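You operate a simulated robot arm through the tools that you are given. There is no shell and no other tool. Be economical: measure what you need, move in short steps, check, and stop when the job is done.

You run a simulated two-armed robot. Do the job below in one go: nothing can be reset, and whatever is moved stays where it is left.

JOB
Pick up the jug with a blue handle from the worktop of the store rack with one hand, pass it to the other hand and put it on the middle shelf of the store rack. Set down upright: jug with a blue handle.

The check looks at the end state, three seconds after you hand in, the way a careful person would. Anything else that was tipped, shoved, dropped, spilled or broken makes it a failure.

ROBOT AND FRAMES
Two 7-joint arms with two-finger parallel grippers on one trunk, on a base that drives. Base frame: it is fixed to the floor where the robot stands at the start and does not move with it; the origin is under the middle of the robot, x ahead of it, y to its left, z up; the surface under the hand at the start is at about z = 0.88. Lengths are in m, angles in degrees, forces in N, time in s.
The left shoulder is at the start at [0.02, 0.17, 1.228], the right one opposite. With the tool pointing down near the work surface each hand reaches from about 0.18 to 0.66 m from the robot's upright axis, wherever it stands, measured 20 degrees to its own side. Places, roughly: middle shelf of the store rack [0.6, -0.6, 0.5]. Payload 3.8 kg a hand.
The tool frame of a hand sits at the grasp point between the pads (the TCP): z along the fingers, y along the line on which they close. The tips reach 0.03 m beyond it. The gripper opens to 0.11 m. The fingers are 0.02 m wide and 0.01 m thick; the gripper's body (0.048 by 0.112 m) begins 0.055 m behind the TCP.
Orientation is that of the tool frame in the base frame, as a unit quaternion [w, x, y, z]. With the fingers straight down and closing along the base's y, the tool's x points along the base's -x, its y along +y and its z along -z.

CONTROLS
- The arms move only by the tool play_rows. It takes "left_deltas", "right_deltas" or both (then of equal length, played together; a hand with none holds still); each is a list of rows, each a list of 7 numbers: the closure, from 0 (fully open) to 1 (shut), then the shift along the tool's x, y, z in units of 50 mm (1.0 is 50 mm), then the turn, a rotation vector about the tool's x, y, z in units of 8 degrees (1.0 is 8 degrees). In form: [[hand, x, y, z, wx, wy, wz], ...]. A call has 1 to 8 rows; each row shifts and turns the commanded pose from where the row before left it, along the tool's axes as they then stand. A call with a number of a shift or a turn outside -1 to 1 is refused whole. A row lasts 0.2 s, in which the tool goes at most 0.05 m and 8.6 degrees; a call with a longer step from one row to the next is refused whole, and so is a gripper value outside its range. A pose out of reach is approached as far as the arm can. The call stops where the force on the tool passes 40 N (or 10 N more than at its start, if that is more) or the arm is blocked; 0.2 s more then pass. Each finger travels about 0.072 m/s and halts on what it meets, pressing with about 39 N; the grip force reading is that of the motor and also rises with nothing between the fingers. The clock runs only during rows and for 0.2 s after the last one: add rows that do not move to give the fingers time. It gives the time, the measured TCP pose, the force on the tool (base axes), the opening and the grip force at its end, in the units of the frame above (readings bear some noise), with the torque about the TCP (base axes, N m) and any sound that the robot's microphone picked up.
- Cameras (640 x 400 px; columns grow to the right, rows downward): "scene" is now at [0.1037, -0.017, 1.3683]; the picture's right is [-0.20, -0.98, 0.00], its down [-0.64, 0.13, -0.75] and it looks along [0.74, -0.15, -0.66] (base axes); focal length 214 px, centre (320, 200). "left" rides on the left gripper at [0.072, -0.017, -0.103] in its tool frame; the picture's right is [0.23, 0.97, 0.00], its down [-0.76, 0.18, -0.62] and it looks along [-0.61, 0.14, 0.78] (tool axes); focal length 222 px, centre (320, 200). "right" rides on the right gripper at [0.072, 0.017, -0.103] in its tool frame; the picture's right is [-0.23, 0.97, 0.00], its down [-0.76, -0.18, -0.62] and it looks along [-0.61, -0.14, 0.78] (tool axes); focal length 222 px, centre (320, 200). There is no depth. A picture from a camera that has moved, and an enlarged one, comes with that camera's place and axes in the base frame and with its lens.
- get_image(camera): a new picture of that camera. The clock stands still meanwhile.
- raise_lower(by): slides the trunk up (or, below 0, down) by that many m; the arms and the scene camera ride with it, the base frame stays. It gives what a move gives, with no picture.
- steer(legs): drives the robot by 1 to 6 legs, each [ahead, turn to the left] in m and degrees, along the robot's own axes; the way and the turn of a leg run together, so that a leg with both is an arc; at most 1.5 m and 180 degrees a leg. The arms and the cameras ride along, it lands a little off, and it stops where it bumps. It gives what a move gives.
- turn_head(pan, tilt): turns the head with the scene camera to pan (to the left, within 80 degrees either way) and tilt (down, from -29 to 69), counted from straight ahead of the robot. It gives what a move gives.
- inspect(camera, box): a new picture of the part [left, top, right, bottom] of that camera's present view, enlarged. The clock stands still meanwhile.
- finish_job(): hands the job in; it is judged then, once.

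Work in short steps. Places have to be worked out from the pictures, the camera data and where the tool is seen: move nearer, look again, correct. Check each grasp and each placing, and mend what went wrong. You have 120 turns and 88 pictures in all, those below and enlarged ones among them. Open the grippers and draw the arms clear of the work before you hand the job in, unless the task says otherwise; then end with one line.

The tools are called after "Emit:" by a JSON object that holds its "name" and its "arguments". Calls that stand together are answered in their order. play_rows: Moves the arms, as the interface text tells. Its arguments: {"type":"object","properties":{"left_deltas":{"type":"array"},"right_deltas":{"type":"array"}},"required":[]} The other tools are called the same way: raise_lower (by) slides the trunk up or down; steer (legs) drives the base; turn_head (pan, tilt) turns the head that bears the scene camera; get_image (camera) takes a picture; inspect (camera, box) takes an enlarged picture of a part of a camera's view; finish_job () hands the job in.

At the start:

```text
time_s: 0.0
left_tcp_pos: [0.4699, 0.02, 1.2117]
left_orientation: [0.0, 0.0, 1.0, 0.0]
left_contact_force: [0.8, 0.2, 0.4]
left_ft_torque: [0.01, 0.05, -0.03]
left_gripper_width: 0.1101
left_grasp_force: 0.1
right_tcp_pos: [0.3904, -0.4342, 1.1785]
right_orientation: [0.0, 0.0, 1.0, 0.0]
right_contact_force: [-0.6, -0.3, 0.8]
right_ft_torque: [0.04, 0.0, -0.05]
right_gripper_width: 0.1105
right_grasp_force: 0.1
trunk travel left (down, up): [-0.325, 0.245]
robot x, y, heading: [0.0025, 0.0007, -0.3]
head pan, tilt: [-11.7, 41.1]
```

scene: 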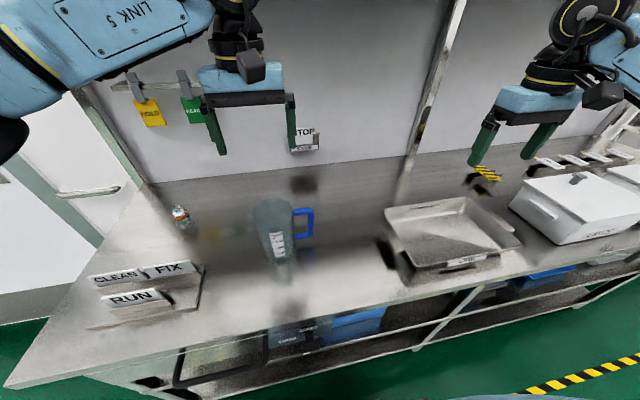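
right: 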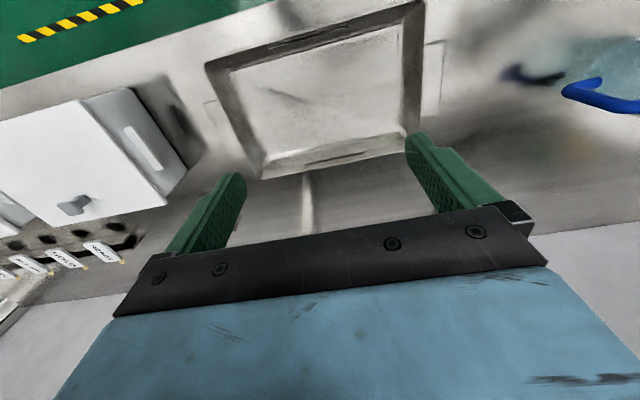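
left: 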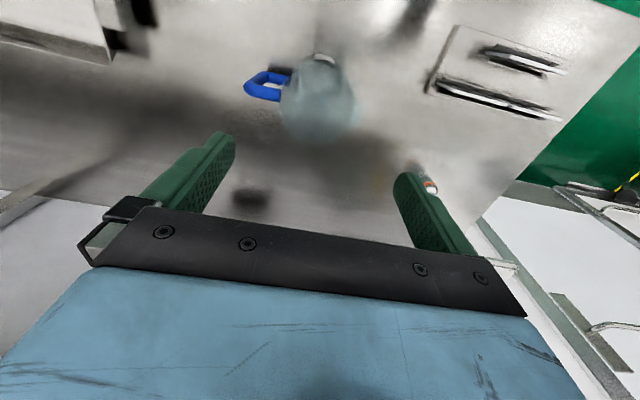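

I'll look more closely at the jug and the rack before I move anything.

Emit:
{"name": "inspect", "arguments": {"camera": "scene", "box": [220, 170, 350, 300]}}

Emit:
{"name": "inspect", "arguments": {"camera": "left", "box": [220, 30, 400, 160]}}

Emit:
{"name": "inspect", "arguments": {"camera": "scene", "box": [200, 230, 640, 400]}}

```text
3.08 times, centred on (285, 235) of scene
camera zoom: at [0.1037, -0.017, 1.3683], right [-0.2, -0.98, 0.0], down [-0.64, 0.13, -0.75], along [0.74, -0.15, -0.66], focal length 660 px, centre (428, 92)
```

zoom: 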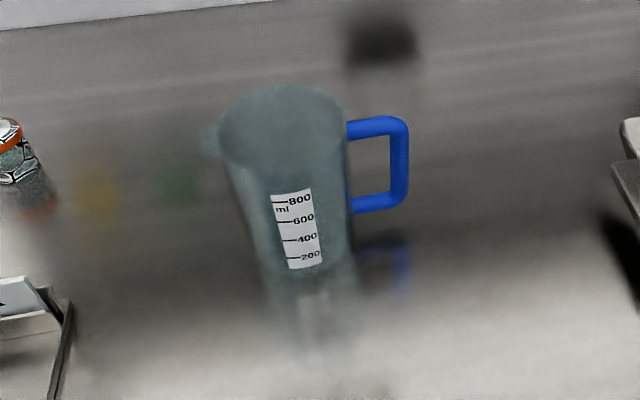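

```text
3.08 times, centred on (310, 95) of left
camera zoom: at [0.3974, 0.0034, 1.3145], right [-0.23, 0.97, 0.0], down [0.76, 0.18, 0.62], along [0.61, 0.14, -0.78], focal length 684 px, centre (351, 523)
```

zoom: 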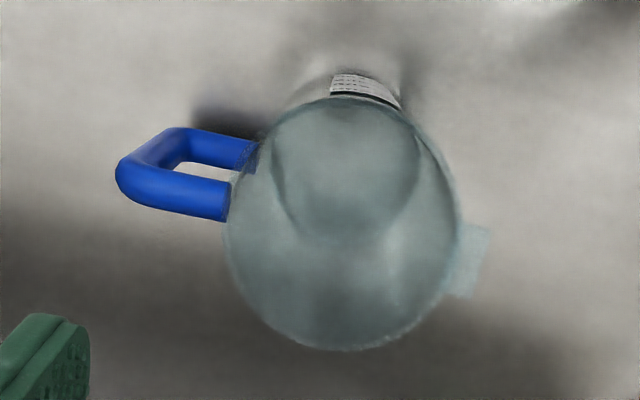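

```text
1.45 times, centred on (420, 315) of scene
camera zoom: at [0.1037, -0.017, 1.3683], right [-0.2, -0.98, 0.0], down [-0.64, 0.13, -0.75], along [0.74, -0.15, -0.66], focal length 312 px, centre (174, 33)
```

zoom: 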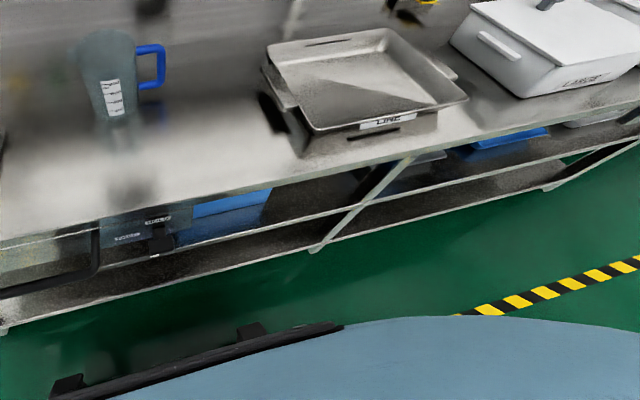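

The jug rim is at about (0.477, 0.018, 1.02), roughly 0.095 m across, with the handle toward -y. I can't see the middle shelf well from here, so I'll back off to look under the worktop.

Emit:
{"name": "steer", "arguments": {"legs": [[-0.7, 0]]}}

Emit:
{"name": "raise_lower", "arguments": {"by": -0.3}}

Emit:
{"name": "turn_head", "arguments": {"pan": -20, "tilt": 20}}

Emit:
{"name": "get_image", "arguments": {"camera": "scene"}}

```text
time_s: 3.9
left_tcp_pos: [-0.2498, 0.0193, 1.2112]
left_orientation: [0.0, 0.003, 1.0, -0.001]
left_contact_force: [0.3, 0.4, 0.0]
left_ft_torque: [0.02, 0.0, -0.02]
left_gripper_width: 0.1104
left_grasp_force: 0.1
right_tcp_pos: [-0.331, -0.4347, 1.1786]
right_orientation: [0.0, 0.003, 1.0, 0.0]
right_contact_force: [0.6, 1.1, 1.1]
right_ft_torque: [0.04, 0.0, 0.01]
right_gripper_width: 0.1101
right_grasp_force: 0.1
trunk travel left (down, up): [-0.325, 0.245]
robot x, y, heading: [-0.7147, 0.0019, -0.5]
head pan, tilt: [-11.7, 41.1]
```

```text
time_s: 6.9
left_tcp_pos: [-0.2491, 0.0205, 0.911]
left_orientation: [0.0, 0.004, 1.0, 0.0]
left_contact_force: [0.1, -0.1, 0.1]
left_ft_torque: [0.04, 0.05, -0.02]
left_gripper_width: 0.1099
left_grasp_force: 0.0
right_tcp_pos: [-0.3304, -0.4334, 0.879]
right_orientation: [0.0, 0.003, 1.0, 0.001]
right_contact_force: [0.7, 0.3, -0.4]
right_ft_torque: [-0.02, 0.01, -0.01]
right_gripper_width: 0.1102
right_grasp_force: 0.0
trunk travel left (down, up): [-0.025, 0.545]
robot x, y, heading: [-0.7212, 0.0018, -0.4]
head pan, tilt: [-11.7, 41.1]
```

```text
time_s: 7.8
left_tcp_pos: [-0.2498, 0.0198, 0.9108]
left_orientation: [0.0, 0.003, 1.0, 0.0]
left_contact_force: [-0.4, 0.4, -0.3]
left_ft_torque: [-0.01, 0.02, -0.01]
left_gripper_width: 0.1101
left_grasp_force: 0.1
right_tcp_pos: [-0.3319, -0.434, 0.8783]
right_orientation: [0.0, 0.004, 1.0, 0.0]
right_contact_force: [-0.3, -1.4, -1.3]
right_ft_torque: [0.04, 0.01, -0.02]
right_gripper_width: 0.11
right_grasp_force: 0.1
trunk travel left (down, up): [-0.025, 0.545]
robot x, y, heading: [-0.719, 0.0029, -0.4]
head pan, tilt: [-20.0, 20.0]
```

```text
81 pictures are left
camera scene: at [-0.6109, -0.0302, 1.1014], right [-0.35, -0.94, 0.0], down [-0.32, 0.12, -0.94], along [0.88, -0.33, -0.34], focal length 214 px, centre (320, 200)
```

scene: 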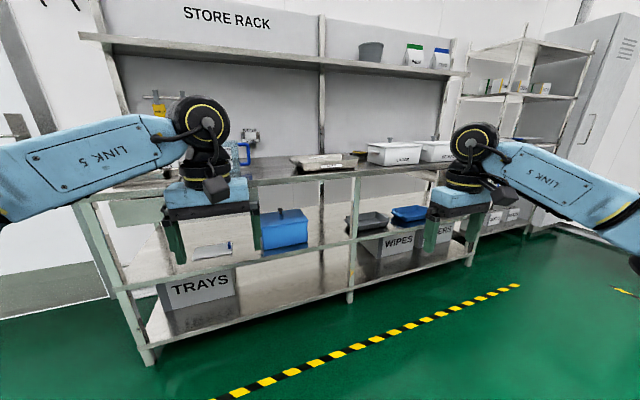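

The middle shelf is visible now. I'll enlarge it to find free space.

Emit:
{"name": "inspect", "arguments": {"camera": "scene", "box": [80, 140, 300, 300]}}

Emit:
{"name": "inspect", "arguments": {"camera": "scene", "box": [250, 140, 490, 300]}}

```text
2.50 times, centred on (190, 220) of scene
camera zoom: at [-0.6109, -0.0302, 1.1014], right [-0.35, -0.94, 0.0], down [-0.32, 0.12, -0.94], along [0.88, -0.33, -0.34], focal length 536 px, centre (645, 150)
```

zoom: 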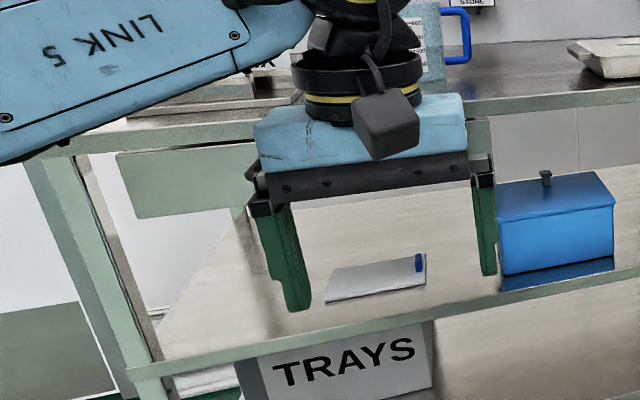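

```text
2.50 times, centred on (370, 220) of scene
camera zoom: at [-0.6109, -0.0302, 1.1014], right [-0.35, -0.94, 0.0], down [-0.32, 0.12, -0.94], along [0.88, -0.33, -0.34], focal length 536 px, centre (195, 150)
```

zoom: 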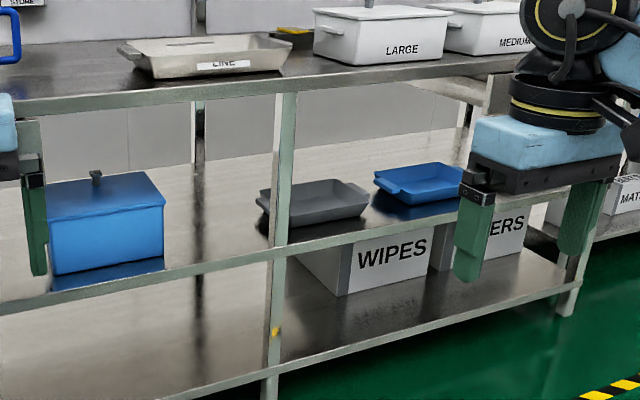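

Worked out from the picture, the middle shelf's front edge is at about x=0.28. There is a gap between the blue box (y>-0.31) and the post and grey tray (y<-0.54), so I aim to set the jug at about (0.39, -0.43). I'll raise the trunk and turn the left tool 90° so it closes along x, clear of the handle, then drive back.

Emit:
{"name": "raise_lower", "arguments": {"by": 0.3}}

Emit:
{"name": "play_rows", "arguments": {"left_deltas": [[0, 0, 0, 0, 0, 0, 1], [0, 0, 0, 0, 0, 0, 1], [0, 0, 0, 0, 0, 0, 1], [0, 0, 0, 0, 0, 0, 1], [0, 0, 0, 0, 0, 0, 1], [0, 0, 0, 0, 0, 0, 1], [0, 0, 0, 0, 0, 0, 1], [0, 0, 0, 0, 0, 0, 1]]}}

Emit:
{"name": "play_rows", "arguments": {"left_deltas": [[0, 0, 0, 0, 0, 0, 1], [0, 0, 0, 0, 0, 0, 1], [0, 0, 0, 0, 0, 0, 1], [0, 0, 0, 0, 0, 0, 0.25], [0, 0, 0, 0, 0, 0, 0]]}}

Emit:
{"name": "steer", "arguments": {"legs": [[0.69, 0.3]]}}

Emit:
{"name": "turn_head", "arguments": {"pan": 0, "tilt": 45}}

Emit:
{"name": "get_image", "arguments": {"camera": "scene"}}

Emit:
{"name": "get_image", "arguments": {"camera": "left"}}

```text
time_s: 10.8
left_tcp_pos: [-0.249, 0.0194, 1.2108]
left_orientation: [0.001, 0.003, 1.0, 0.0]
left_contact_force: [-0.4, -1.2, 0.2]
left_ft_torque: [0.07, -0.03, -0.01]
left_gripper_width: 0.11
left_grasp_force: 0.1
right_tcp_pos: [-0.3307, -0.4334, 1.1794]
right_orientation: [-0.001, 0.004, 1.0, 0.0]
right_contact_force: [0.9, 0.8, 0.6]
right_ft_torque: [-0.03, -0.04, -0.06]
right_gripper_width: 0.1102
right_grasp_force: 0.2
trunk travel left (down, up): [-0.325, 0.245]
robot x, y, heading: [-0.7199, 0.0049, -0.2]
head pan, tilt: [-20.0, 20.0]
```

```text
time_s: 12.6
left_tcp_pos: [-0.264, 0.0355, 1.2122]
left_orientation: [0.001, 0.526, 0.851, -0.002]
left_contact_force: [-0.6, 0.5, -0.4]
left_ft_torque: [-0.04, -0.01, 0.03]
left_gripper_width: 0.1101
left_grasp_force: 0.1
left hand out of reach, approached as far as the arm can: row 8
right_tcp_pos: [-0.3324, -0.4328, 1.1794]
right_orientation: [0.001, 0.004, 1.0, -0.001]
right_contact_force: [-0.7, 0.7, 0.3]
right_ft_torque: [-0.05, 0.05, -0.01]
right_gripper_width: 0.1102
right_grasp_force: 0.0
trunk travel left (down, up): [-0.325, 0.245]
robot x, y, heading: [-0.7206, 0.0022, -0.6]
head pan, tilt: [-20.0, 20.0]
```

```text
time_s: 13.8
left_tcp_pos: [-0.3714, 0.0084, 1.1999]
left_orientation: [-0.003, 0.69, 0.723, -0.013]
left_contact_force: [0.3, 0.1, -0.1]
left_ft_torque: [-0.04, 0.01, 0.04]
left_gripper_width: 0.1098
left_grasp_force: 0.0
left hand out of reach, approached as far as the arm can: row 1, 2, 3, 4
right_tcp_pos: [-0.3311, -0.4333, 1.1777]
right_orientation: [0.0, 0.003, 1.0, 0.0]
right_contact_force: [0.4, 0.2, -0.1]
right_ft_torque: [0.02, 0.02, 0.0]
right_gripper_width: 0.1099
right_grasp_force: 0.1
trunk travel left (down, up): [-0.325, 0.245]
robot x, y, heading: [-0.7231, -0.0019, -0.6]
head pan, tilt: [-20.0, 20.0]
```

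```text
time_s: 17.6
left_tcp_pos: [0.3153, 0.0027, 1.2006]
left_orientation: [-0.004, 0.692, 0.722, -0.012]
left_contact_force: [0.1, 0.3, 0.4]
left_ft_torque: [0.01, -0.01, -0.04]
left_gripper_width: 0.1099
left_grasp_force: 0.0
right_tcp_pos: [0.353, -0.4414, 1.1796]
right_orientation: [0.0, 0.006, 1.0, 0.001]
right_contact_force: [0.8, 0.5, -0.7]
right_ft_torque: [-0.01, -0.01, -0.02]
right_gripper_width: 0.1099
right_grasp_force: 0.1
trunk travel left (down, up): [-0.325, 0.245]
robot x, y, heading: [-0.0326, -0.0036, -0.5]
head pan, tilt: [-20.0, 20.0]
```

```text
time_s: 18.4
left_tcp_pos: [0.3128, 0.0011, 1.2009]
left_orientation: [-0.004, 0.691, 0.722, -0.013]
left_contact_force: [-0.1, -1.1, -0.5]
left_ft_torque: [0.01, -0.04, -0.02]
left_gripper_width: 0.11
left_grasp_force: 0.1
right_tcp_pos: [0.3526, -0.4407, 1.1779]
right_orientation: [0.001, 0.005, 1.0, -0.001]
right_contact_force: [0.0, -0.2, 0.4]
right_ft_torque: [0.02, -0.01, 0.0]
right_gripper_width: 0.1105
right_grasp_force: 0.0
trunk travel left (down, up): [-0.325, 0.245]
robot x, y, heading: [-0.0336, -0.006, -0.6]
head pan, tilt: [0.0, 45.0]
```

```text
78 pictures are left
camera scene: at [0.0694, -0.0048, 1.3628], right [-0.01, -1.0, 0.0], down [-0.71, 0.01, -0.71], along [0.71, -0.01, -0.71], focal length 214 px, centre (320, 200)
```

scene: 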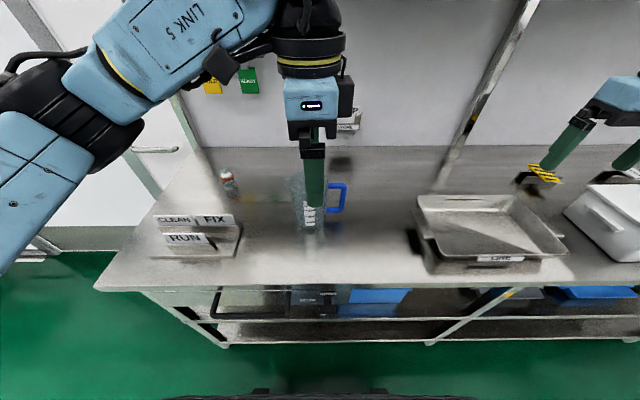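

```text
77 pictures are left
camera left: at [0.2966, 0.0748, 1.3034], right [0.96, 0.27, -0.03], down [0.22, -0.74, 0.63], along [0.15, -0.61, -0.78], focal length 222 px, centre (320, 200)
```

left: 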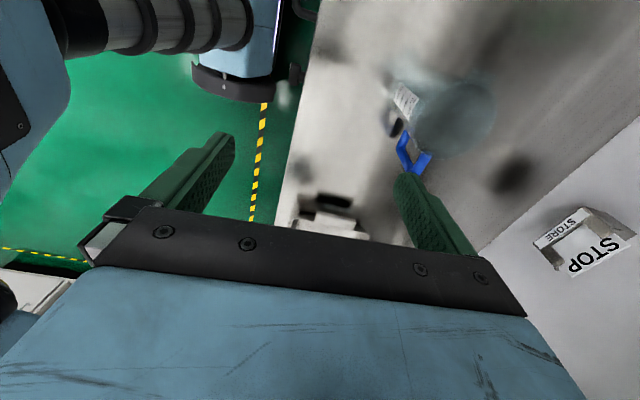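

Turning the full 90° pulls the arm back out of reach. About 56° is still clear of the handle and spout, so I'll turn back to that.

Emit:
{"name": "play_rows", "arguments": {"left_deltas": [[0, 0, 0, 0, 0, 0, -1], [0, 0, 0, 0, 0, 0, -1], [0, 0, 0, 0, 0, 0, -1], [0, 0, 0, 0, 0, 0, -1], [0, 0, 0, 0, 0, 0, -0.25], [0, 0, 0, 0, 0, 0, 0], [0, 0, 0, 0, 0, 0, 0]]}}

Emit:
{"name": "get_image", "arguments": {"camera": "left"}}

```text
time_s: 20.1
left_tcp_pos: [0.3137, 0.0014, 1.2005]
left_orientation: [-0.007, 0.45, 0.893, -0.01]
left_contact_force: [-0.1, -0.2, 0.6]
left_ft_torque: [-0.02, 0.02, -0.02]
left_gripper_width: 0.11
left_grasp_force: 0.0
right_tcp_pos: [0.3525, -0.4416, 1.1783]
right_orientation: [0.0, 0.006, 1.0, 0.0]
right_contact_force: [0.1, 0.3, -0.1]
right_ft_torque: [0.0, -0.02, 0.0]
right_gripper_width: 0.11
right_grasp_force: 0.0
trunk travel left (down, up): [-0.325, 0.245]
robot x, y, heading: [-0.0349, -0.002, -0.4]
head pan, tilt: [0.0, 45.0]
```

```text
76 pictures are left
camera left: at [0.2598, 0.0516, 1.3044], right [0.65, 0.76, -0.03], down [0.61, -0.5, 0.62], along [0.46, -0.41, -0.79], focal length 222 px, centre (320, 200)
```

left: 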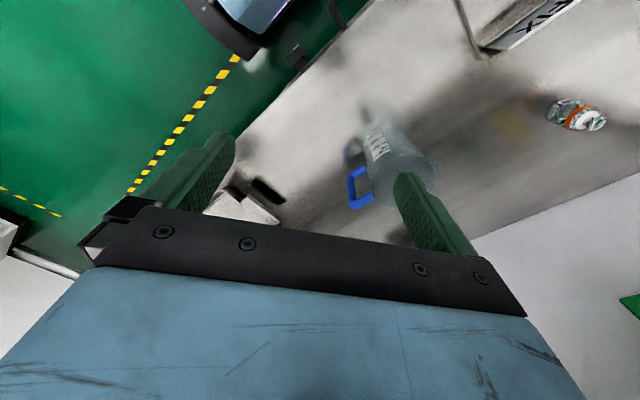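

I'll move the left hand over the jug, keeping it high.

Emit:
{"name": "play_rows", "arguments": {"left_deltas": [[0, -0.417, 0.705, 0, 0, 0, 0], [0, -0.417, 0.705, 0, 0, 0, 0], [0, -0.417, 0.705, 0, 0, 0, 0], [0, -0.417, 0.705, 0, 0, 0, 0], [0, 0, 0, 0, 0, 0, 0]]}}

Emit:
{"name": "get_image", "arguments": {"camera": "left"}}

Emit:
{"name": "get_image", "arguments": {"camera": "scene"}}

```text
time_s: 21.2
left_tcp_pos: [0.4579, 0.0143, 1.1955]
left_orientation: [-0.008, 0.451, 0.892, -0.011]
left_contact_force: [0.0, -0.5, 0.5]
left_ft_torque: [0.02, 0.01, 0.02]
left_gripper_width: 0.11
left_grasp_force: 0.0
left hand out of reach, approached as far as the arm can: row 4
right_tcp_pos: [0.3539, -0.4408, 1.1793]
right_orientation: [0.0, 0.005, 1.0, 0.0]
right_contact_force: [0.8, -0.7, 0.3]
right_ft_torque: [0.03, 0.03, -0.02]
right_gripper_width: 0.1099
right_grasp_force: 0.1
trunk travel left (down, up): [-0.325, 0.245]
robot x, y, heading: [-0.0392, -0.002, -0.5]
head pan, tilt: [0.0, 45.0]
```

```text
75 pictures are left
camera left: at [0.404, 0.0654, 1.3009], right [0.65, 0.76, -0.02], down [0.61, -0.5, 0.62], along [0.46, -0.41, -0.79], focal length 222 px, centre (320, 200)
```

left: 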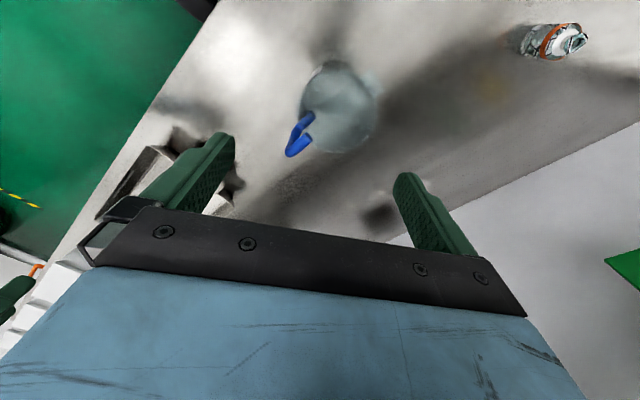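

```text
74 pictures are left
camera scene: at [0.0694, -0.0047, 1.3628], right [-0.01, -1.0, 0.0], down [-0.71, 0.01, -0.71], along [0.71, -0.01, -0.71], focal length 214 px, centre (320, 200)
```

scene: 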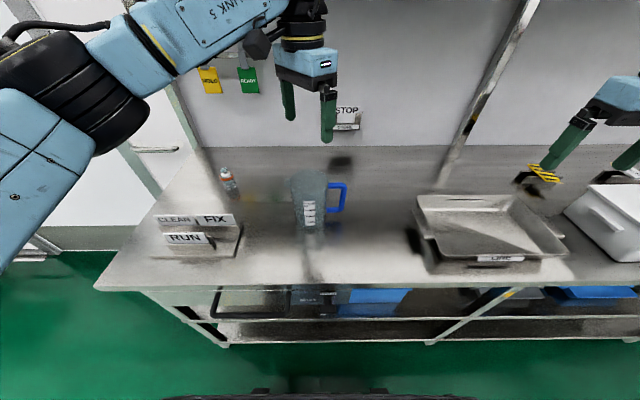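

The arm is at its reach limit here. I'll drive ahead 0.05 m, then measure the jug again.

Emit:
{"name": "steer", "arguments": {"legs": [[0.06, 0]]}}

Emit:
{"name": "inspect", "arguments": {"camera": "left", "box": [240, 20, 420, 180]}}

Emit:
{"name": "inspect", "arguments": {"camera": "scene", "box": [260, 150, 390, 250]}}

```text
time_s: 22.2
left_tcp_pos: [0.5202, 0.0147, 1.1958]
left_orientation: [-0.008, 0.45, 0.893, -0.011]
left_contact_force: [0.9, -0.1, 0.3]
left_ft_torque: [0.0, 0.06, 0.02]
left_gripper_width: 0.1101
left_grasp_force: 0.1
right_tcp_pos: [0.4152, -0.4419, 1.1781]
right_orientation: [-0.001, 0.005, 1.0, 0.0]
right_contact_force: [0.3, -0.7, -0.3]
right_ft_torque: [-0.01, 0.04, -0.01]
right_gripper_width: 0.1098
right_grasp_force: 0.1
trunk travel left (down, up): [-0.325, 0.245]
robot x, y, heading: [0.0279, -0.0067, -0.6]
head pan, tilt: [0.0, 45.0]
```

```text
2.50 times, centred on (330, 100) of left
camera zoom: at [0.4662, 0.0649, 1.3005], right [0.65, 0.76, -0.03], down [0.61, -0.5, 0.62], along [0.46, -0.41, -0.79], focal length 555 px, centre (295, 450)
```

zoom: 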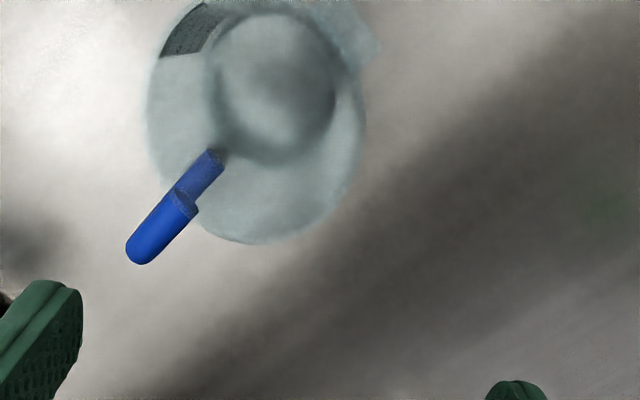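

```text
4.00 times, centred on (325, 200) of scene
camera zoom: at [0.132, -0.0054, 1.3626], right [-0.01, -1.0, 0.0], down [-0.71, 0.01, -0.71], along [0.71, -0.01, -0.71], focal length 858 px, centre (300, 200)
```

zoom: 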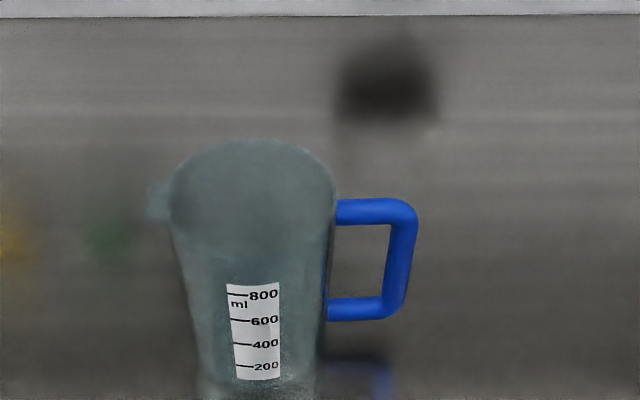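

The rim centre is at about (0.478, 0.019). I'll level the tool, centre it, and come down to just above the rim.

Emit:
{"name": "play_rows", "arguments": {"left_deltas": [[0, 0, 0, 0, -0.19, -0.03, 0], [0, 0.564, -0.628, 0, 0, 0, 0], [0, 0, 0, 0.95, 0, 0, 0], [0, 0, 0, 0.95, 0, 0, 0], [0, 0, 0, 0, 0, 0, 0]]}}

Emit:
{"name": "get_image", "arguments": {"camera": "left"}}

Emit:
{"name": "inspect", "arguments": {"camera": "scene", "box": [240, 100, 400, 250]}}

```text
time_s: 23.4
left_tcp_pos: [0.4787, 0.0178, 1.1023]
left_orientation: [0.0, 0.45, 0.893, 0.0]
left_contact_force: [-0.3, -0.6, -1.3]
left_ft_torque: [-0.01, 0.0, -0.01]
left_gripper_width: 0.1099
left_grasp_force: 0.1
right_tcp_pos: [0.4136, -0.4421, 1.1789]
right_orientation: [0.001, 0.005, 1.0, 0.0]
right_contact_force: [-0.5, 0.0, 1.0]
right_ft_torque: [-0.01, -0.01, -0.01]
right_gripper_width: 0.1102
right_grasp_force: 0.0
trunk travel left (down, up): [-0.325, 0.245]
robot x, y, heading: [0.0291, -0.0046, -0.5]
head pan, tilt: [0.0, 45.0]
```

```text
71 pictures are left
camera left: at [0.4218, 0.0665, 1.2054], right [0.65, 0.76, 0.0], down [0.59, -0.51, 0.62], along [0.48, -0.4, -0.78], focal length 222 px, centre (320, 200)
```

left: 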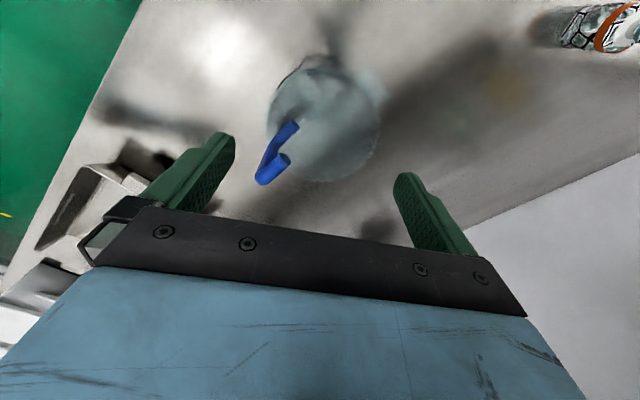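

```text
2.67 times, centred on (320, 175) of scene
camera zoom: at [0.1305, -0.0056, 1.3628], right [-0.01, -1.0, 0.0], down [-0.71, 0.01, -0.71], along [0.71, -0.01, -0.71], focal length 572 px, centre (320, 267)
```

zoom: 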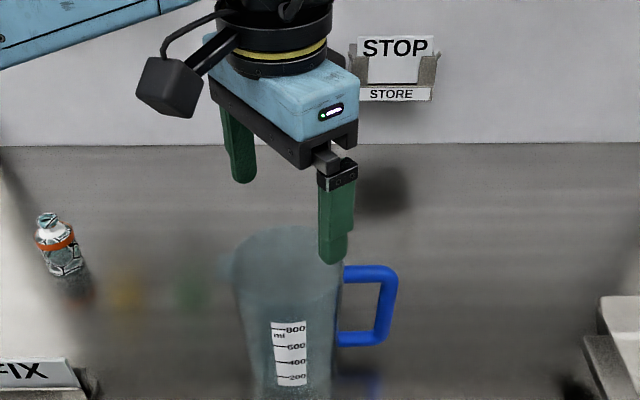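

I'll enlarge the view to check how well the rim is centred.

Emit:
{"name": "inspect", "arguments": {"camera": "left", "box": [240, 40, 400, 200]}}

```text
2.50 times, centred on (320, 120) of left
camera zoom: at [0.4218, 0.0665, 1.2054], right [0.65, 0.76, 0.0], down [0.59, -0.51, 0.62], along [0.48, -0.4, -0.78], focal length 555 px, centre (320, 400)
```

zoom: 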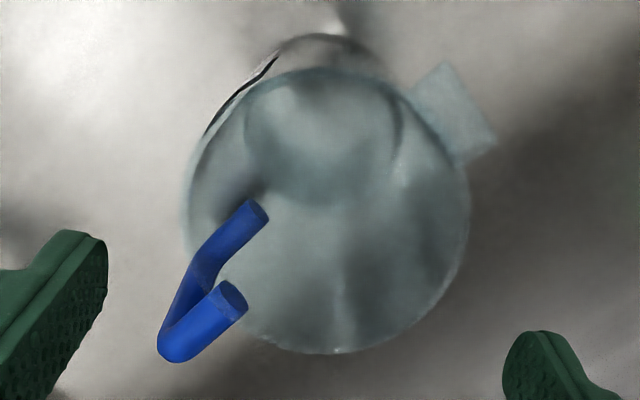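

The rim sits about 3 mm to +tool y and 4–8 mm to +tool x of my axis. I'll correct for that, come down to just above the rim, and look again.

Emit:
{"name": "play_rows", "arguments": {"left_deltas": [[0, 0.09, 0.06, 0, 0, 0, 0], [0, 0, 0, 0.8, 0, 0, 0], [0, 0, 0, 0, 0, 0, 0]]}}

Emit:
{"name": "get_image", "arguments": {"camera": "left"}}

Emit:
{"name": "inspect", "arguments": {"camera": "scene", "box": [260, 130, 380, 230]}}

```text
time_s: 24.2
left_tcp_pos: [0.4765, 0.0243, 1.0617]
left_orientation: [0.001, 0.45, 0.893, 0.001]
left_contact_force: [-0.6, 0.5, 0.4]
left_ft_torque: [-0.01, 0.0, 0.02]
left_gripper_width: 0.1097
left_grasp_force: 0.1
right_tcp_pos: [0.4135, -0.4407, 1.1791]
right_orientation: [0.0, 0.004, 1.0, 0.0]
right_contact_force: [-0.1, 0.5, -0.9]
right_ft_torque: [0.0, 0.04, -0.01]
right_gripper_width: 0.1099
right_grasp_force: 0.0
trunk travel left (down, up): [-0.325, 0.245]
robot x, y, heading: [0.0285, -0.0043, -0.3]
head pan, tilt: [0.0, 45.0]
```

```text
68 pictures are left
camera left: at [0.4207, 0.0726, 1.1654], right [0.65, 0.76, 0.0], down [0.59, -0.51, 0.62], along [0.48, -0.4, -0.78], focal length 222 px, centre (320, 200)
```

left: 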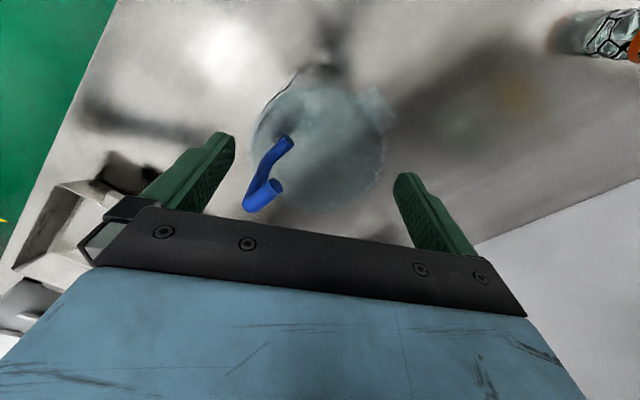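

```text
4.00 times, centred on (320, 180) of scene
camera zoom: at [0.1302, -0.0054, 1.3628], right [-0.01, -1.0, 0.0], down [-0.71, 0.01, -0.71], along [0.71, -0.01, -0.71], focal length 858 px, centre (320, 280)
```

zoom: 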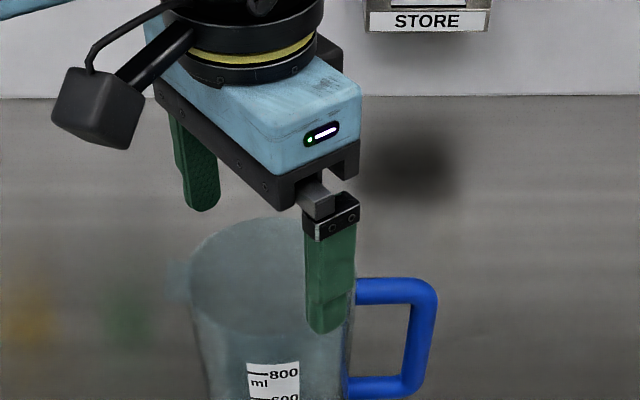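

The closing axis looks centred within about 2 mm. I'll come down 0.05 m in small steps, watching the force.

Emit:
{"name": "play_rows", "arguments": {"left_deltas": [[0, 0, -0.03, 0.2, 0, 0, 0], [0, 0, 0, 0.2, 0, 0, 0], [0, 0, 0, 0.2, 0, 0, 0], [0, 0, 0, 0.2, 0, 0, 0], [0, 0, 0, 0, 0, 0, 0]]}}

Emit:
{"name": "get_image", "arguments": {"camera": "left"}}

Emit:
{"name": "inspect", "arguments": {"camera": "scene", "box": [260, 130, 380, 230]}}

```text
time_s: 25.4
left_tcp_pos: [0.477, 0.0237, 1.0222]
left_orientation: [0.001, 0.45, 0.893, -0.001]
left_contact_force: [0.0, 0.1, 0.0]
left_ft_torque: [-0.01, -0.02, 0.03]
left_gripper_width: 0.1099
left_grasp_force: 0.0
right_tcp_pos: [0.4142, -0.4419, 1.1781]
right_orientation: [0.001, 0.005, 1.0, -0.001]
right_contact_force: [0.9, -0.3, -0.4]
right_ft_torque: [0.01, 0.0, 0.05]
right_gripper_width: 0.1098
right_grasp_force: 0.1
trunk travel left (down, up): [-0.325, 0.245]
robot x, y, heading: [0.0245, -0.0016, -0.7]
head pan, tilt: [0.0, 45.0]
```

```text
66 pictures are left
camera left: at [0.419, 0.0711, 1.1253], right [0.65, 0.76, 0.0], down [0.59, -0.51, 0.62], along [0.48, -0.4, -0.78], focal length 222 px, centre (320, 200)
```

left: 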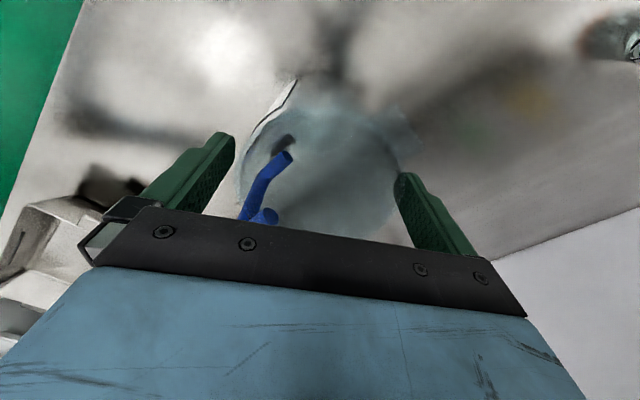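

```text
4.00 times, centred on (320, 180) of scene
camera zoom: at [0.1305, -0.0053, 1.3628], right [-0.01, -1.0, 0.0], down [-0.71, 0.01, -0.71], along [0.71, -0.01, -0.71], focal length 858 px, centre (320, 280)
```

zoom: 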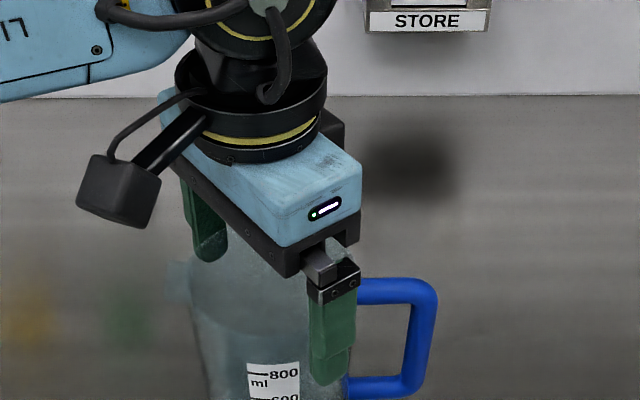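

The fingers straddle the jug with no contact force. I'll go 12 mm deeper and close.

Emit:
{"name": "play_rows", "arguments": {"left_deltas": [[0, 0, 0, 0.24, 0, 0, 0], [0.1, 0, 0, 0, 0, 0, 0], [0.2, 0, 0, 0, 0, 0, 0], [0.4, 0, 0, 0, 0, 0, 0], [0.6, 0, 0, 0, 0, 0, 0], [0.6, 0, 0, 0, 0, 0, 0]]}}

Emit:
{"name": "inspect", "arguments": {"camera": "scene", "box": [250, 130, 390, 250]}}

```text
time_s: 26.8
left_tcp_pos: [0.4749, 0.0224, 1.0095]
left_orientation: [0.001, 0.45, 0.893, -0.001]
left_contact_force: [0.5, 0.8, 0.7]
left_ft_torque: [-0.05, -0.03, 0.03]
left_gripper_width: 0.0945
left_grasp_force: 39.1
right_tcp_pos: [0.4131, -0.4428, 1.179]
right_orientation: [0.0, 0.005, 1.0, -0.001]
right_contact_force: [-0.1, 0.8, -1.1]
right_ft_torque: [0.02, -0.04, -0.03]
right_gripper_width: 0.1102
right_grasp_force: 0.1
trunk travel left (down, up): [-0.325, 0.245]
robot x, y, heading: [0.0284, -0.0009, -0.5]
head pan, tilt: [0.0, 45.0]
```

```text
3.33 times, centred on (320, 190) of scene
camera zoom: at [0.1306, -0.0054, 1.3628], right [-0.01, -1.0, 0.0], down [-0.71, 0.01, -0.71], along [0.71, -0.01, -0.71], focal length 715 px, centre (320, 233)
```

zoom: 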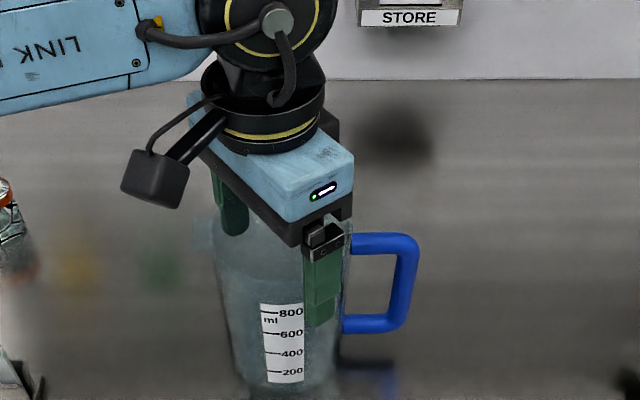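

The jug is gripped with 94.5 mm between the fingers. I'll lift it by a trial amount.

Emit:
{"name": "play_rows", "arguments": {"left_deltas": [[0.6, 0, 0, -0.2, 0, 0, 0], [0.6, 0, 0, -0.4, 0, 0, 0], [0.6, 0, 0, -0.6, 0, 0, 0], [0.6, 0, 0, -0.8, 0, 0, 0], [0.6, 0, 0, -0.4, 0, 0, 0], [0.6, 0, 0, 0, 0, 0, 0]]}}

Emit:
{"name": "get_image", "arguments": {"camera": "scene"}}

```text
time_s: 28.2
left_tcp_pos: [0.4753, 0.0244, 1.1296]
left_orientation: [0.001, 0.45, 0.893, -0.001]
left_contact_force: [-0.1, 0.0, -2.6]
left_ft_torque: [0.04, 0.02, -0.02]
left_gripper_width: 0.0947
left_grasp_force: 39.5
right_tcp_pos: [0.4143, -0.4417, 1.178]
right_orientation: [0.0, 0.005, 1.0, 0.0]
right_contact_force: [0.5, -0.2, 0.3]
right_ft_torque: [0.01, -0.01, 0.02]
right_gripper_width: 0.11
right_grasp_force: 0.1
trunk travel left (down, up): [-0.325, 0.245]
robot x, y, heading: [0.025, -0.0046, -1.1]
head pan, tilt: [0.0, 45.0]
```

```text
63 pictures are left
camera scene: at [0.1307, -0.0053, 1.3627], right [-0.01, -1.0, 0.0], down [-0.71, 0.01, -0.71], along [0.71, -0.01, -0.71], focal length 214 px, centre (320, 200)
```

scene: 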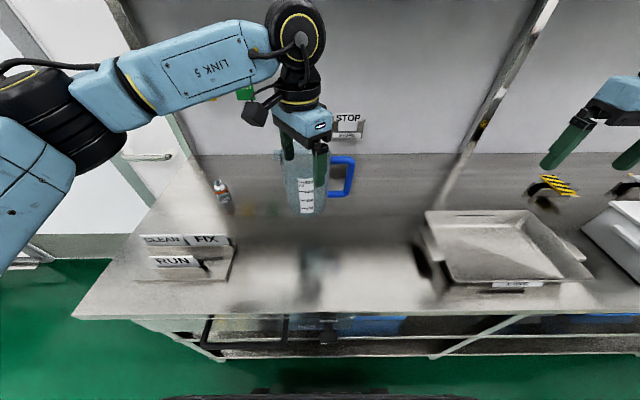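

The jug is up (about 2.6 N, so it's empty) and hanging level. I'll back away from the rack to do the handover in free space.

Emit:
{"name": "steer", "arguments": {"legs": [[-0.65, 0.5]]}}

Emit:
{"name": "play_rows", "arguments": {"left_deltas": [[0.6, 0, 0, 0, 0, 0, -0.8], [0.6, 0, 0, 0, 0, 0, -0.8], [0.6, 0, 0, 0, 0, 0, -0.8], [0.6, 0, 0, 0, 0, 0, -0.8], [0.6, 0, 0, 0, 0, 0, -0.8], [0.6, 0, 0, 0, 0, 0, -0.8], [0.6, 0, 0, 0, 0, 0, -0.8], [0.6, 0, 0, 0, 0, 0, -0.8]]}}

Emit:
{"name": "get_image", "arguments": {"camera": "scene"}}

```text
time_s: 31.9
left_tcp_pos: [-0.1822, 0.0325, 1.1304]
left_orientation: [0.001, 0.443, 0.897, 0.0]
left_contact_force: [0.2, 0.0, -1.9]
left_ft_torque: [0.07, 0.0, 0.0]
left_gripper_width: 0.0942
left_grasp_force: 38.9
right_tcp_pos: [-0.2369, -0.434, 1.1787]
right_orientation: [0.0, -0.003, 1.0, 0.0]
right_contact_force: [0.8, 0.5, -0.3]
right_ft_torque: [0.02, -0.03, -0.04]
right_gripper_width: 0.1099
right_grasp_force: 0.0
trunk travel left (down, up): [-0.325, 0.245]
robot x, y, heading: [-0.6296, -0.0023, 0.1]
head pan, tilt: [0.0, 45.0]
```

```text
time_s: 33.7
left_tcp_pos: [-0.1831, 0.0329, 1.1299]
left_orientation: [0.002, 0.011, 1.0, -0.002]
left_contact_force: [0.1, 0.3, -2.0]
left_ft_torque: [0.0, 0.04, 0.0]
left_gripper_width: 0.0943
left_grasp_force: 38.6
right_tcp_pos: [-0.2356, -0.4344, 1.178]
right_orientation: [-0.001, -0.003, 1.0, 0.0]
right_contact_force: [0.5, -0.7, 0.0]
right_ft_torque: [-0.01, -0.01, 0.0]
right_gripper_width: 0.1099
right_grasp_force: 0.1
trunk travel left (down, up): [-0.325, 0.245]
robot x, y, heading: [-0.6331, -0.0004, 0.3]
head pan, tilt: [0.0, 45.0]
```

```text
62 pictures are left
camera scene: at [-0.527, -0.0019, 1.3628], right [0.0, -1.0, 0.0], down [-0.71, 0.0, -0.71], along [0.71, 0.0, -0.71], focal length 214 px, centre (320, 200)
```

scene: 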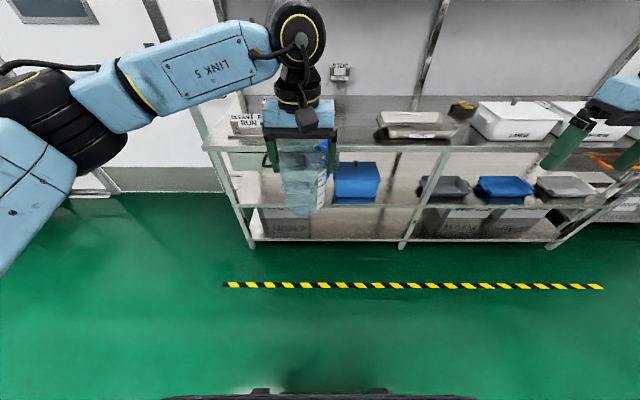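

The jug is stable. I'll move it toward the middle and turn the handle further away from the robot, while the right hand pitches up toward horizontal at the side.

Emit:
{"name": "play_rows", "arguments": {"left_deltas": [[0.6, 0, -0.65, 0, 0, 0, 0], [0.6, 0, -0.65, 0, 0, 0, 0], [0.6, 0, -0.65, 0, 0, 0, 0], [0.6, 0, -0.65, 0, 0, 0, 0], [0.6, 0, 0, 0, 0, 0, -0.7], [0.6, 0, 0, 0, 0, 0, -0.7], [0.6, 0, 0, 0, 0, 0, -0.7], [0.6, 0, 0, 0, 0, 0, 0]], "right_deltas": [[0, 0, 0, 0, 0, -1, 0], [0, 0, 0, 0, 0, -1, 0], [0, 0, 0, 0, 0, -1, 0], [0, 0, 0, 0, 0, -1, 0], [0, 0, 0, 0, 0, -1, 0], [0, 0, 0, 0, 0, -1, 0], [0, 0, 0, 0, 0, -1, 0], [0, 0, 0, 0, 0, -1, 0]]}}

Emit:
{"name": "get_image", "arguments": {"camera": "scene"}}

Emit:
{"name": "get_image", "arguments": {"camera": "right"}}

```text
time_s: 35.5
left_tcp_pos: [-0.1873, -0.097, 1.1306]
left_orientation: [0.001, -0.134, 0.991, -0.001]
left_contact_force: [-0.6, 0.0, -1.8]
left_ft_torque: [0.03, 0.02, -0.03]
left_gripper_width: 0.0945
left_grasp_force: 39.0
right_tcp_pos: [-0.2368, -0.4336, 1.1788]
right_orientation: [0.531, -0.002, 0.848, 0.002]
right_contact_force: [-0.1, 0.3, 0.0]
right_ft_torque: [0.0, -0.03, 0.03]
right_gripper_width: 0.1099
right_grasp_force: 0.0
trunk travel left (down, up): [-0.325, 0.245]
robot x, y, heading: [-0.6287, -0.0027, 0.5]
head pan, tilt: [0.0, 45.0]
```

```text
61 pictures are left
camera scene: at [-0.5272, -0.0022, 1.3628], right [0.0, -1.0, 0.0], down [-0.71, 0.0, -0.71], along [0.71, 0.0, -0.71], focal length 214 px, centre (320, 200)
```

scene: 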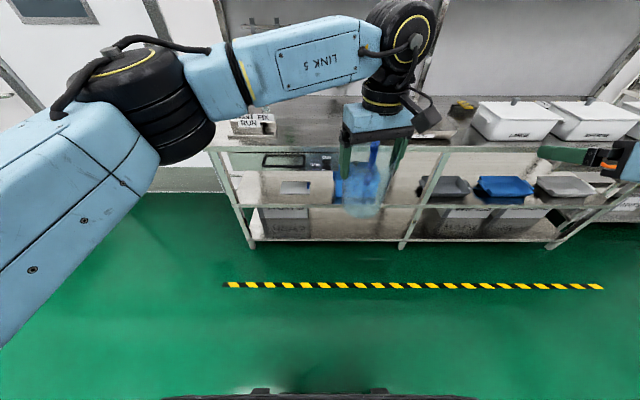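

```text
60 pictures are left
camera right: at [-0.3608, -0.4173, 1.1578], right [0.09, 0.97, 0.21], down [-0.23, -0.18, 0.96], along [0.97, -0.14, 0.2], focal length 222 px, centre (320, 200)
```

right: 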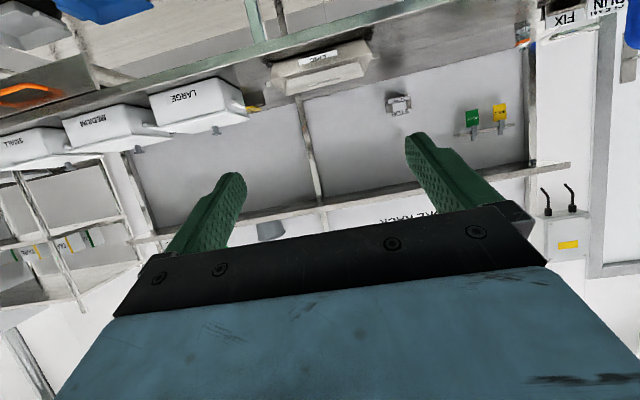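

The right hand pitches fine. I'll pitch it a little more (to 20° below horizontal) and bring it behind the jug's x and down to grip height, still off to the side.

Emit:
{"name": "play_rows", "arguments": {"right_deltas": [[0, 0, 0, 0, 0, -0.75, 0], [0, 0.68, 0, -0.141, 0, 0, 0], [0, 0.68, 0, -0.141, 0, 0, 0], [0, 0.68, 0, -0.141, 0, 0, 0], [0, 0.68, 0, -0.141, 0, 0, 0], [0, 0, 0, 0, 0, 0, 0]]}}

Emit:
{"name": "get_image", "arguments": {"camera": "scene"}}

```text
time_s: 36.9
left_tcp_pos: [-0.1852, -0.0964, 1.1293]
left_orientation: [-0.001, -0.134, 0.991, -0.001]
left_contact_force: [-0.3, 0.8, -1.6]
left_ft_torque: [0.05, 0.05, 0.02]
left_gripper_width: 0.0945
left_grasp_force: 38.8
right_tcp_pos: [-0.3078, -0.4348, 1.0594]
right_orientation: [0.574, -0.002, 0.819, 0.001]
right_contact_force: [-0.3, 0.5, -0.2]
right_ft_torque: [0.0, -0.02, 0.01]
right_gripper_width: 0.1103
right_grasp_force: 0.1
trunk travel left (down, up): [-0.325, 0.245]
robot x, y, heading: [-0.6305, -0.0018, 0.2]
head pan, tilt: [0.0, 45.0]
```

```text
59 pictures are left
camera scene: at [-0.5266, -0.0019, 1.3627], right [0.01, -1.0, 0.0], down [-0.71, 0.0, -0.71], along [0.71, 0.0, -0.71], focal length 214 px, centre (320, 200)
```

scene: 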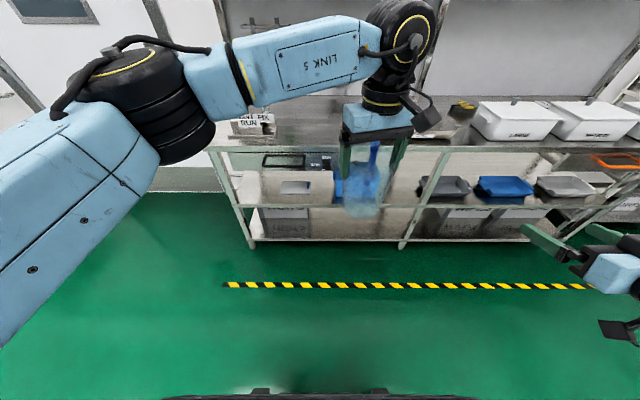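

I'll slide the right hand sideways to line up behind the jug.

Emit:
{"name": "play_rows", "arguments": {"right_deltas": [[0, 0, 0.843, 0, 0, 0, 0], [0, 0, 0.843, 0, 0, 0, 0], [0, 0, 0.843, 0, 0, 0, 0], [0, 0, 0.843, 0, 0, 0, 0], [0, 0, 0.843, 0, 0, 0, 0], [0, 0, 0.843, 0, 0, 0, 0], [0, 0, 0.843, 0, 0, 0, 0], [0, 0, 0.843, 0, 0, 0, 0]]}}

Emit:
{"name": "get_image", "arguments": {"camera": "scene"}}

Emit:
{"name": "get_image", "arguments": {"camera": "right"}}

```text
time_s: 38.7
left_tcp_pos: [-0.1852, -0.0968, 1.1295]
left_orientation: [0.0, -0.134, 0.991, -0.001]
left_contact_force: [0.3, -0.3, -1.1]
left_ft_torque: [-0.02, 0.03, -0.03]
left_gripper_width: 0.0941
left_grasp_force: 38.8
right_tcp_pos: [-0.2748, -0.3938, 1.0442]
right_orientation: [0.574, -0.002, 0.819, 0.002]
right_contact_force: [0.5, 0.4, -0.2]
right_ft_torque: [0.0, 0.01, 0.01]
right_gripper_width: 0.1098
right_grasp_force: 0.0
right hand out of reach, approached as far as the arm can: row 1, 2, 3, 4, 5, 6, 7, 8
trunk travel left (down, up): [-0.325, 0.245]
robot x, y, heading: [-0.6291, 0.0024, 0.2]
head pan, tilt: [0.0, 45.0]
```

```text
58 pictures are left
camera scene: at [-0.5271, -0.0019, 1.3628], right [0.0, -1.0, 0.0], down [-0.71, 0.0, -0.71], along [0.71, 0.0, -0.71], focal length 214 px, centre (320, 200)
```

scene: 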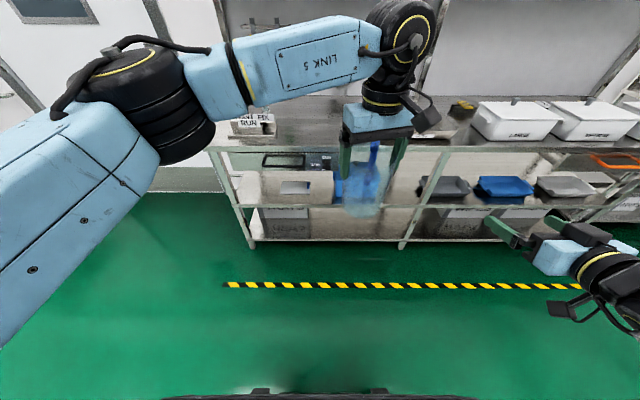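

```text
57 pictures are left
camera right: at [-0.3964, -0.3789, 1.0101], right [0.07, 0.97, 0.21], down [-0.32, -0.18, 0.93], along [0.94, -0.14, 0.3], focal length 222 px, centre (320, 200)
```

right: 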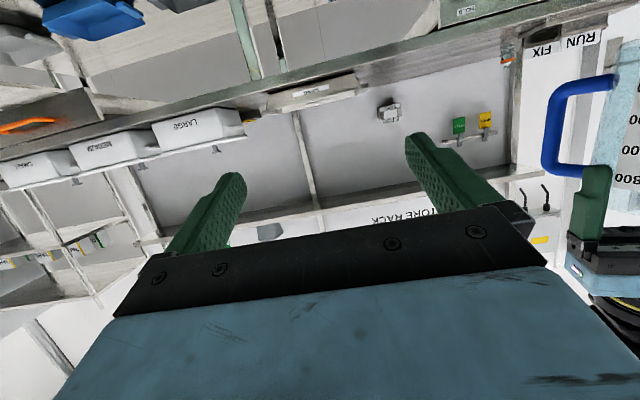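

With the hand pointing straight ahead, the right arm can't come inward. I'll yaw it about 40° to the left and turn the jug so its handle points further away to match.

Emit:
{"name": "play_rows", "arguments": {"left_deltas": [[0.6, 0, 0, 0, 0, 0, -0.8], [0.6, 0, 0, 0, 0, 0, -0.8], [0.6, 0, 0, 0, 0, 0, -0.8], [0.6, 0, 0, 0, 0, 0, -0.8], [0.6, 0, 0, 0, 0, 0, 0]], "right_deltas": [[0, 0, 0, 0, -0.94, 0, -0.342], [0, 0, 0, 0, -0.94, 0, -0.342], [0, 0, 0, 0, -0.94, 0, -0.342], [0, 0, 0, 0, -0.94, 0, -0.342], [0, 0, 0, 0, -0.94, 0, -0.342]]}}

Emit:
{"name": "get_image", "arguments": {"camera": "scene"}}

```text
time_s: 39.9
left_tcp_pos: [-0.1861, -0.0975, 1.13]
left_orientation: [0.0, -0.351, 0.936, -0.001]
left_contact_force: [-0.1, -0.3, -1.3]
left_ft_torque: [0.0, 0.01, 0.0]
left_gripper_width: 0.0945
left_grasp_force: 39.5
right_tcp_pos: [-0.2747, -0.3951, 1.0443]
right_orientation: [0.538, -0.283, 0.768, 0.199]
right_contact_force: [0.0, -0.1, 0.0]
right_ft_torque: [0.03, 0.01, -0.02]
right_gripper_width: 0.11
right_grasp_force: 0.1
trunk travel left (down, up): [-0.325, 0.245]
robot x, y, heading: [-0.6287, -0.0018, 0.5]
head pan, tilt: [0.0, 45.0]
```

```text
56 pictures are left
camera scene: at [-0.5266, -0.0021, 1.3627], right [0.0, -1.0, 0.0], down [-0.71, 0.0, -0.71], along [0.71, 0.0, -0.71], focal length 214 px, centre (320, 200)
```

scene: 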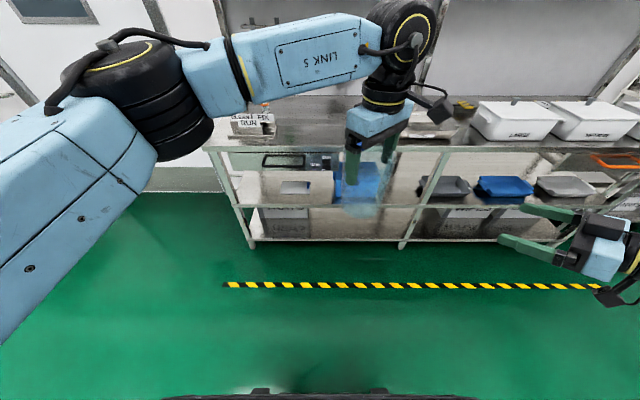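

The left hand's yaw is now 41°, with the handle facing about +x. I'll bring the right hand to a pre-grasp point behind the jug along its approach direction.

Emit:
{"name": "play_rows", "arguments": {"right_deltas": [[0, -0.185, 0.562, 0.358, 0, 0, 0], [0, -0.185, 0.562, 0.358, 0, 0, 0], [0, -0.185, 0.562, 0.358, 0, 0, 0], [0, -0.185, 0.562, 0.358, 0, 0, 0], [0, -0.185, 0.562, 0.358, 0, 0, 0], [0, -0.185, 0.562, 0.358, 0, 0, 0], [0, 0, 0, 0, 0, 0, 0]]}}

Emit:
{"name": "get_image", "arguments": {"camera": "scene"}}

Emit:
{"name": "get_image", "arguments": {"camera": "right"}}

```text
time_s: 41.5
left_tcp_pos: [-0.1857, -0.0981, 1.1304]
left_orientation: [0.0, -0.351, 0.936, -0.002]
left_contact_force: [0.4, -0.6, -1.8]
left_ft_torque: [0.01, 0.03, -0.02]
left_gripper_width: 0.0942
left_grasp_force: 38.9
right_tcp_pos: [-0.2766, -0.2385, 1.057]
right_orientation: [0.539, -0.282, 0.769, 0.197]
right_contact_force: [-0.2, 0.0, 0.3]
right_ft_torque: [0.04, -0.03, 0.0]
right_gripper_width: 0.1099
right_grasp_force: 0.0
right hand out of reach, approached as far as the arm can: row 5, 6
trunk travel left (down, up): [-0.325, 0.245]
robot x, y, heading: [-0.6306, -0.0014, 0.2]
head pan, tilt: [0.0, 45.0]
```

```text
55 pictures are left
camera scene: at [-0.5266, -0.0019, 1.3627], right [0.0, -1.0, 0.0], down [-0.71, 0.0, -0.71], along [0.71, 0.0, -0.71], focal length 214 px, centre (320, 200)
```

scene: 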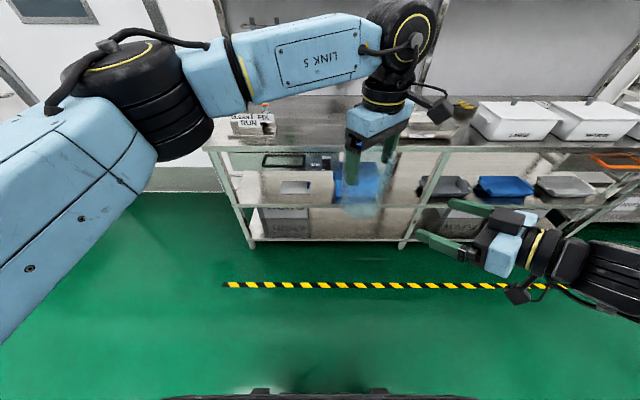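

```text
54 pictures are left
camera right: at [-0.3792, -0.3044, 1.0239], right [-0.57, 0.79, 0.21], down [-0.13, -0.35, 0.93], along [0.81, 0.5, 0.3], focal length 222 px, centre (320, 200)
```

right: 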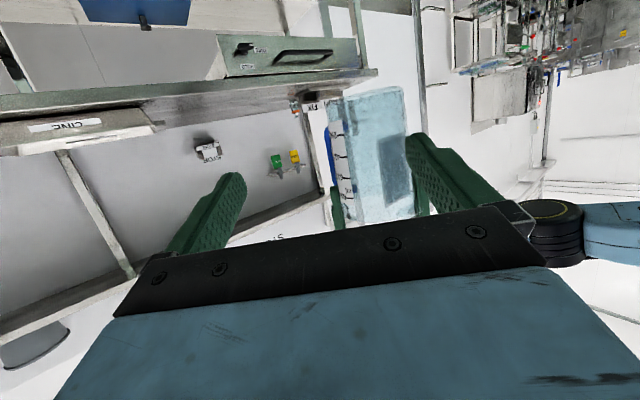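

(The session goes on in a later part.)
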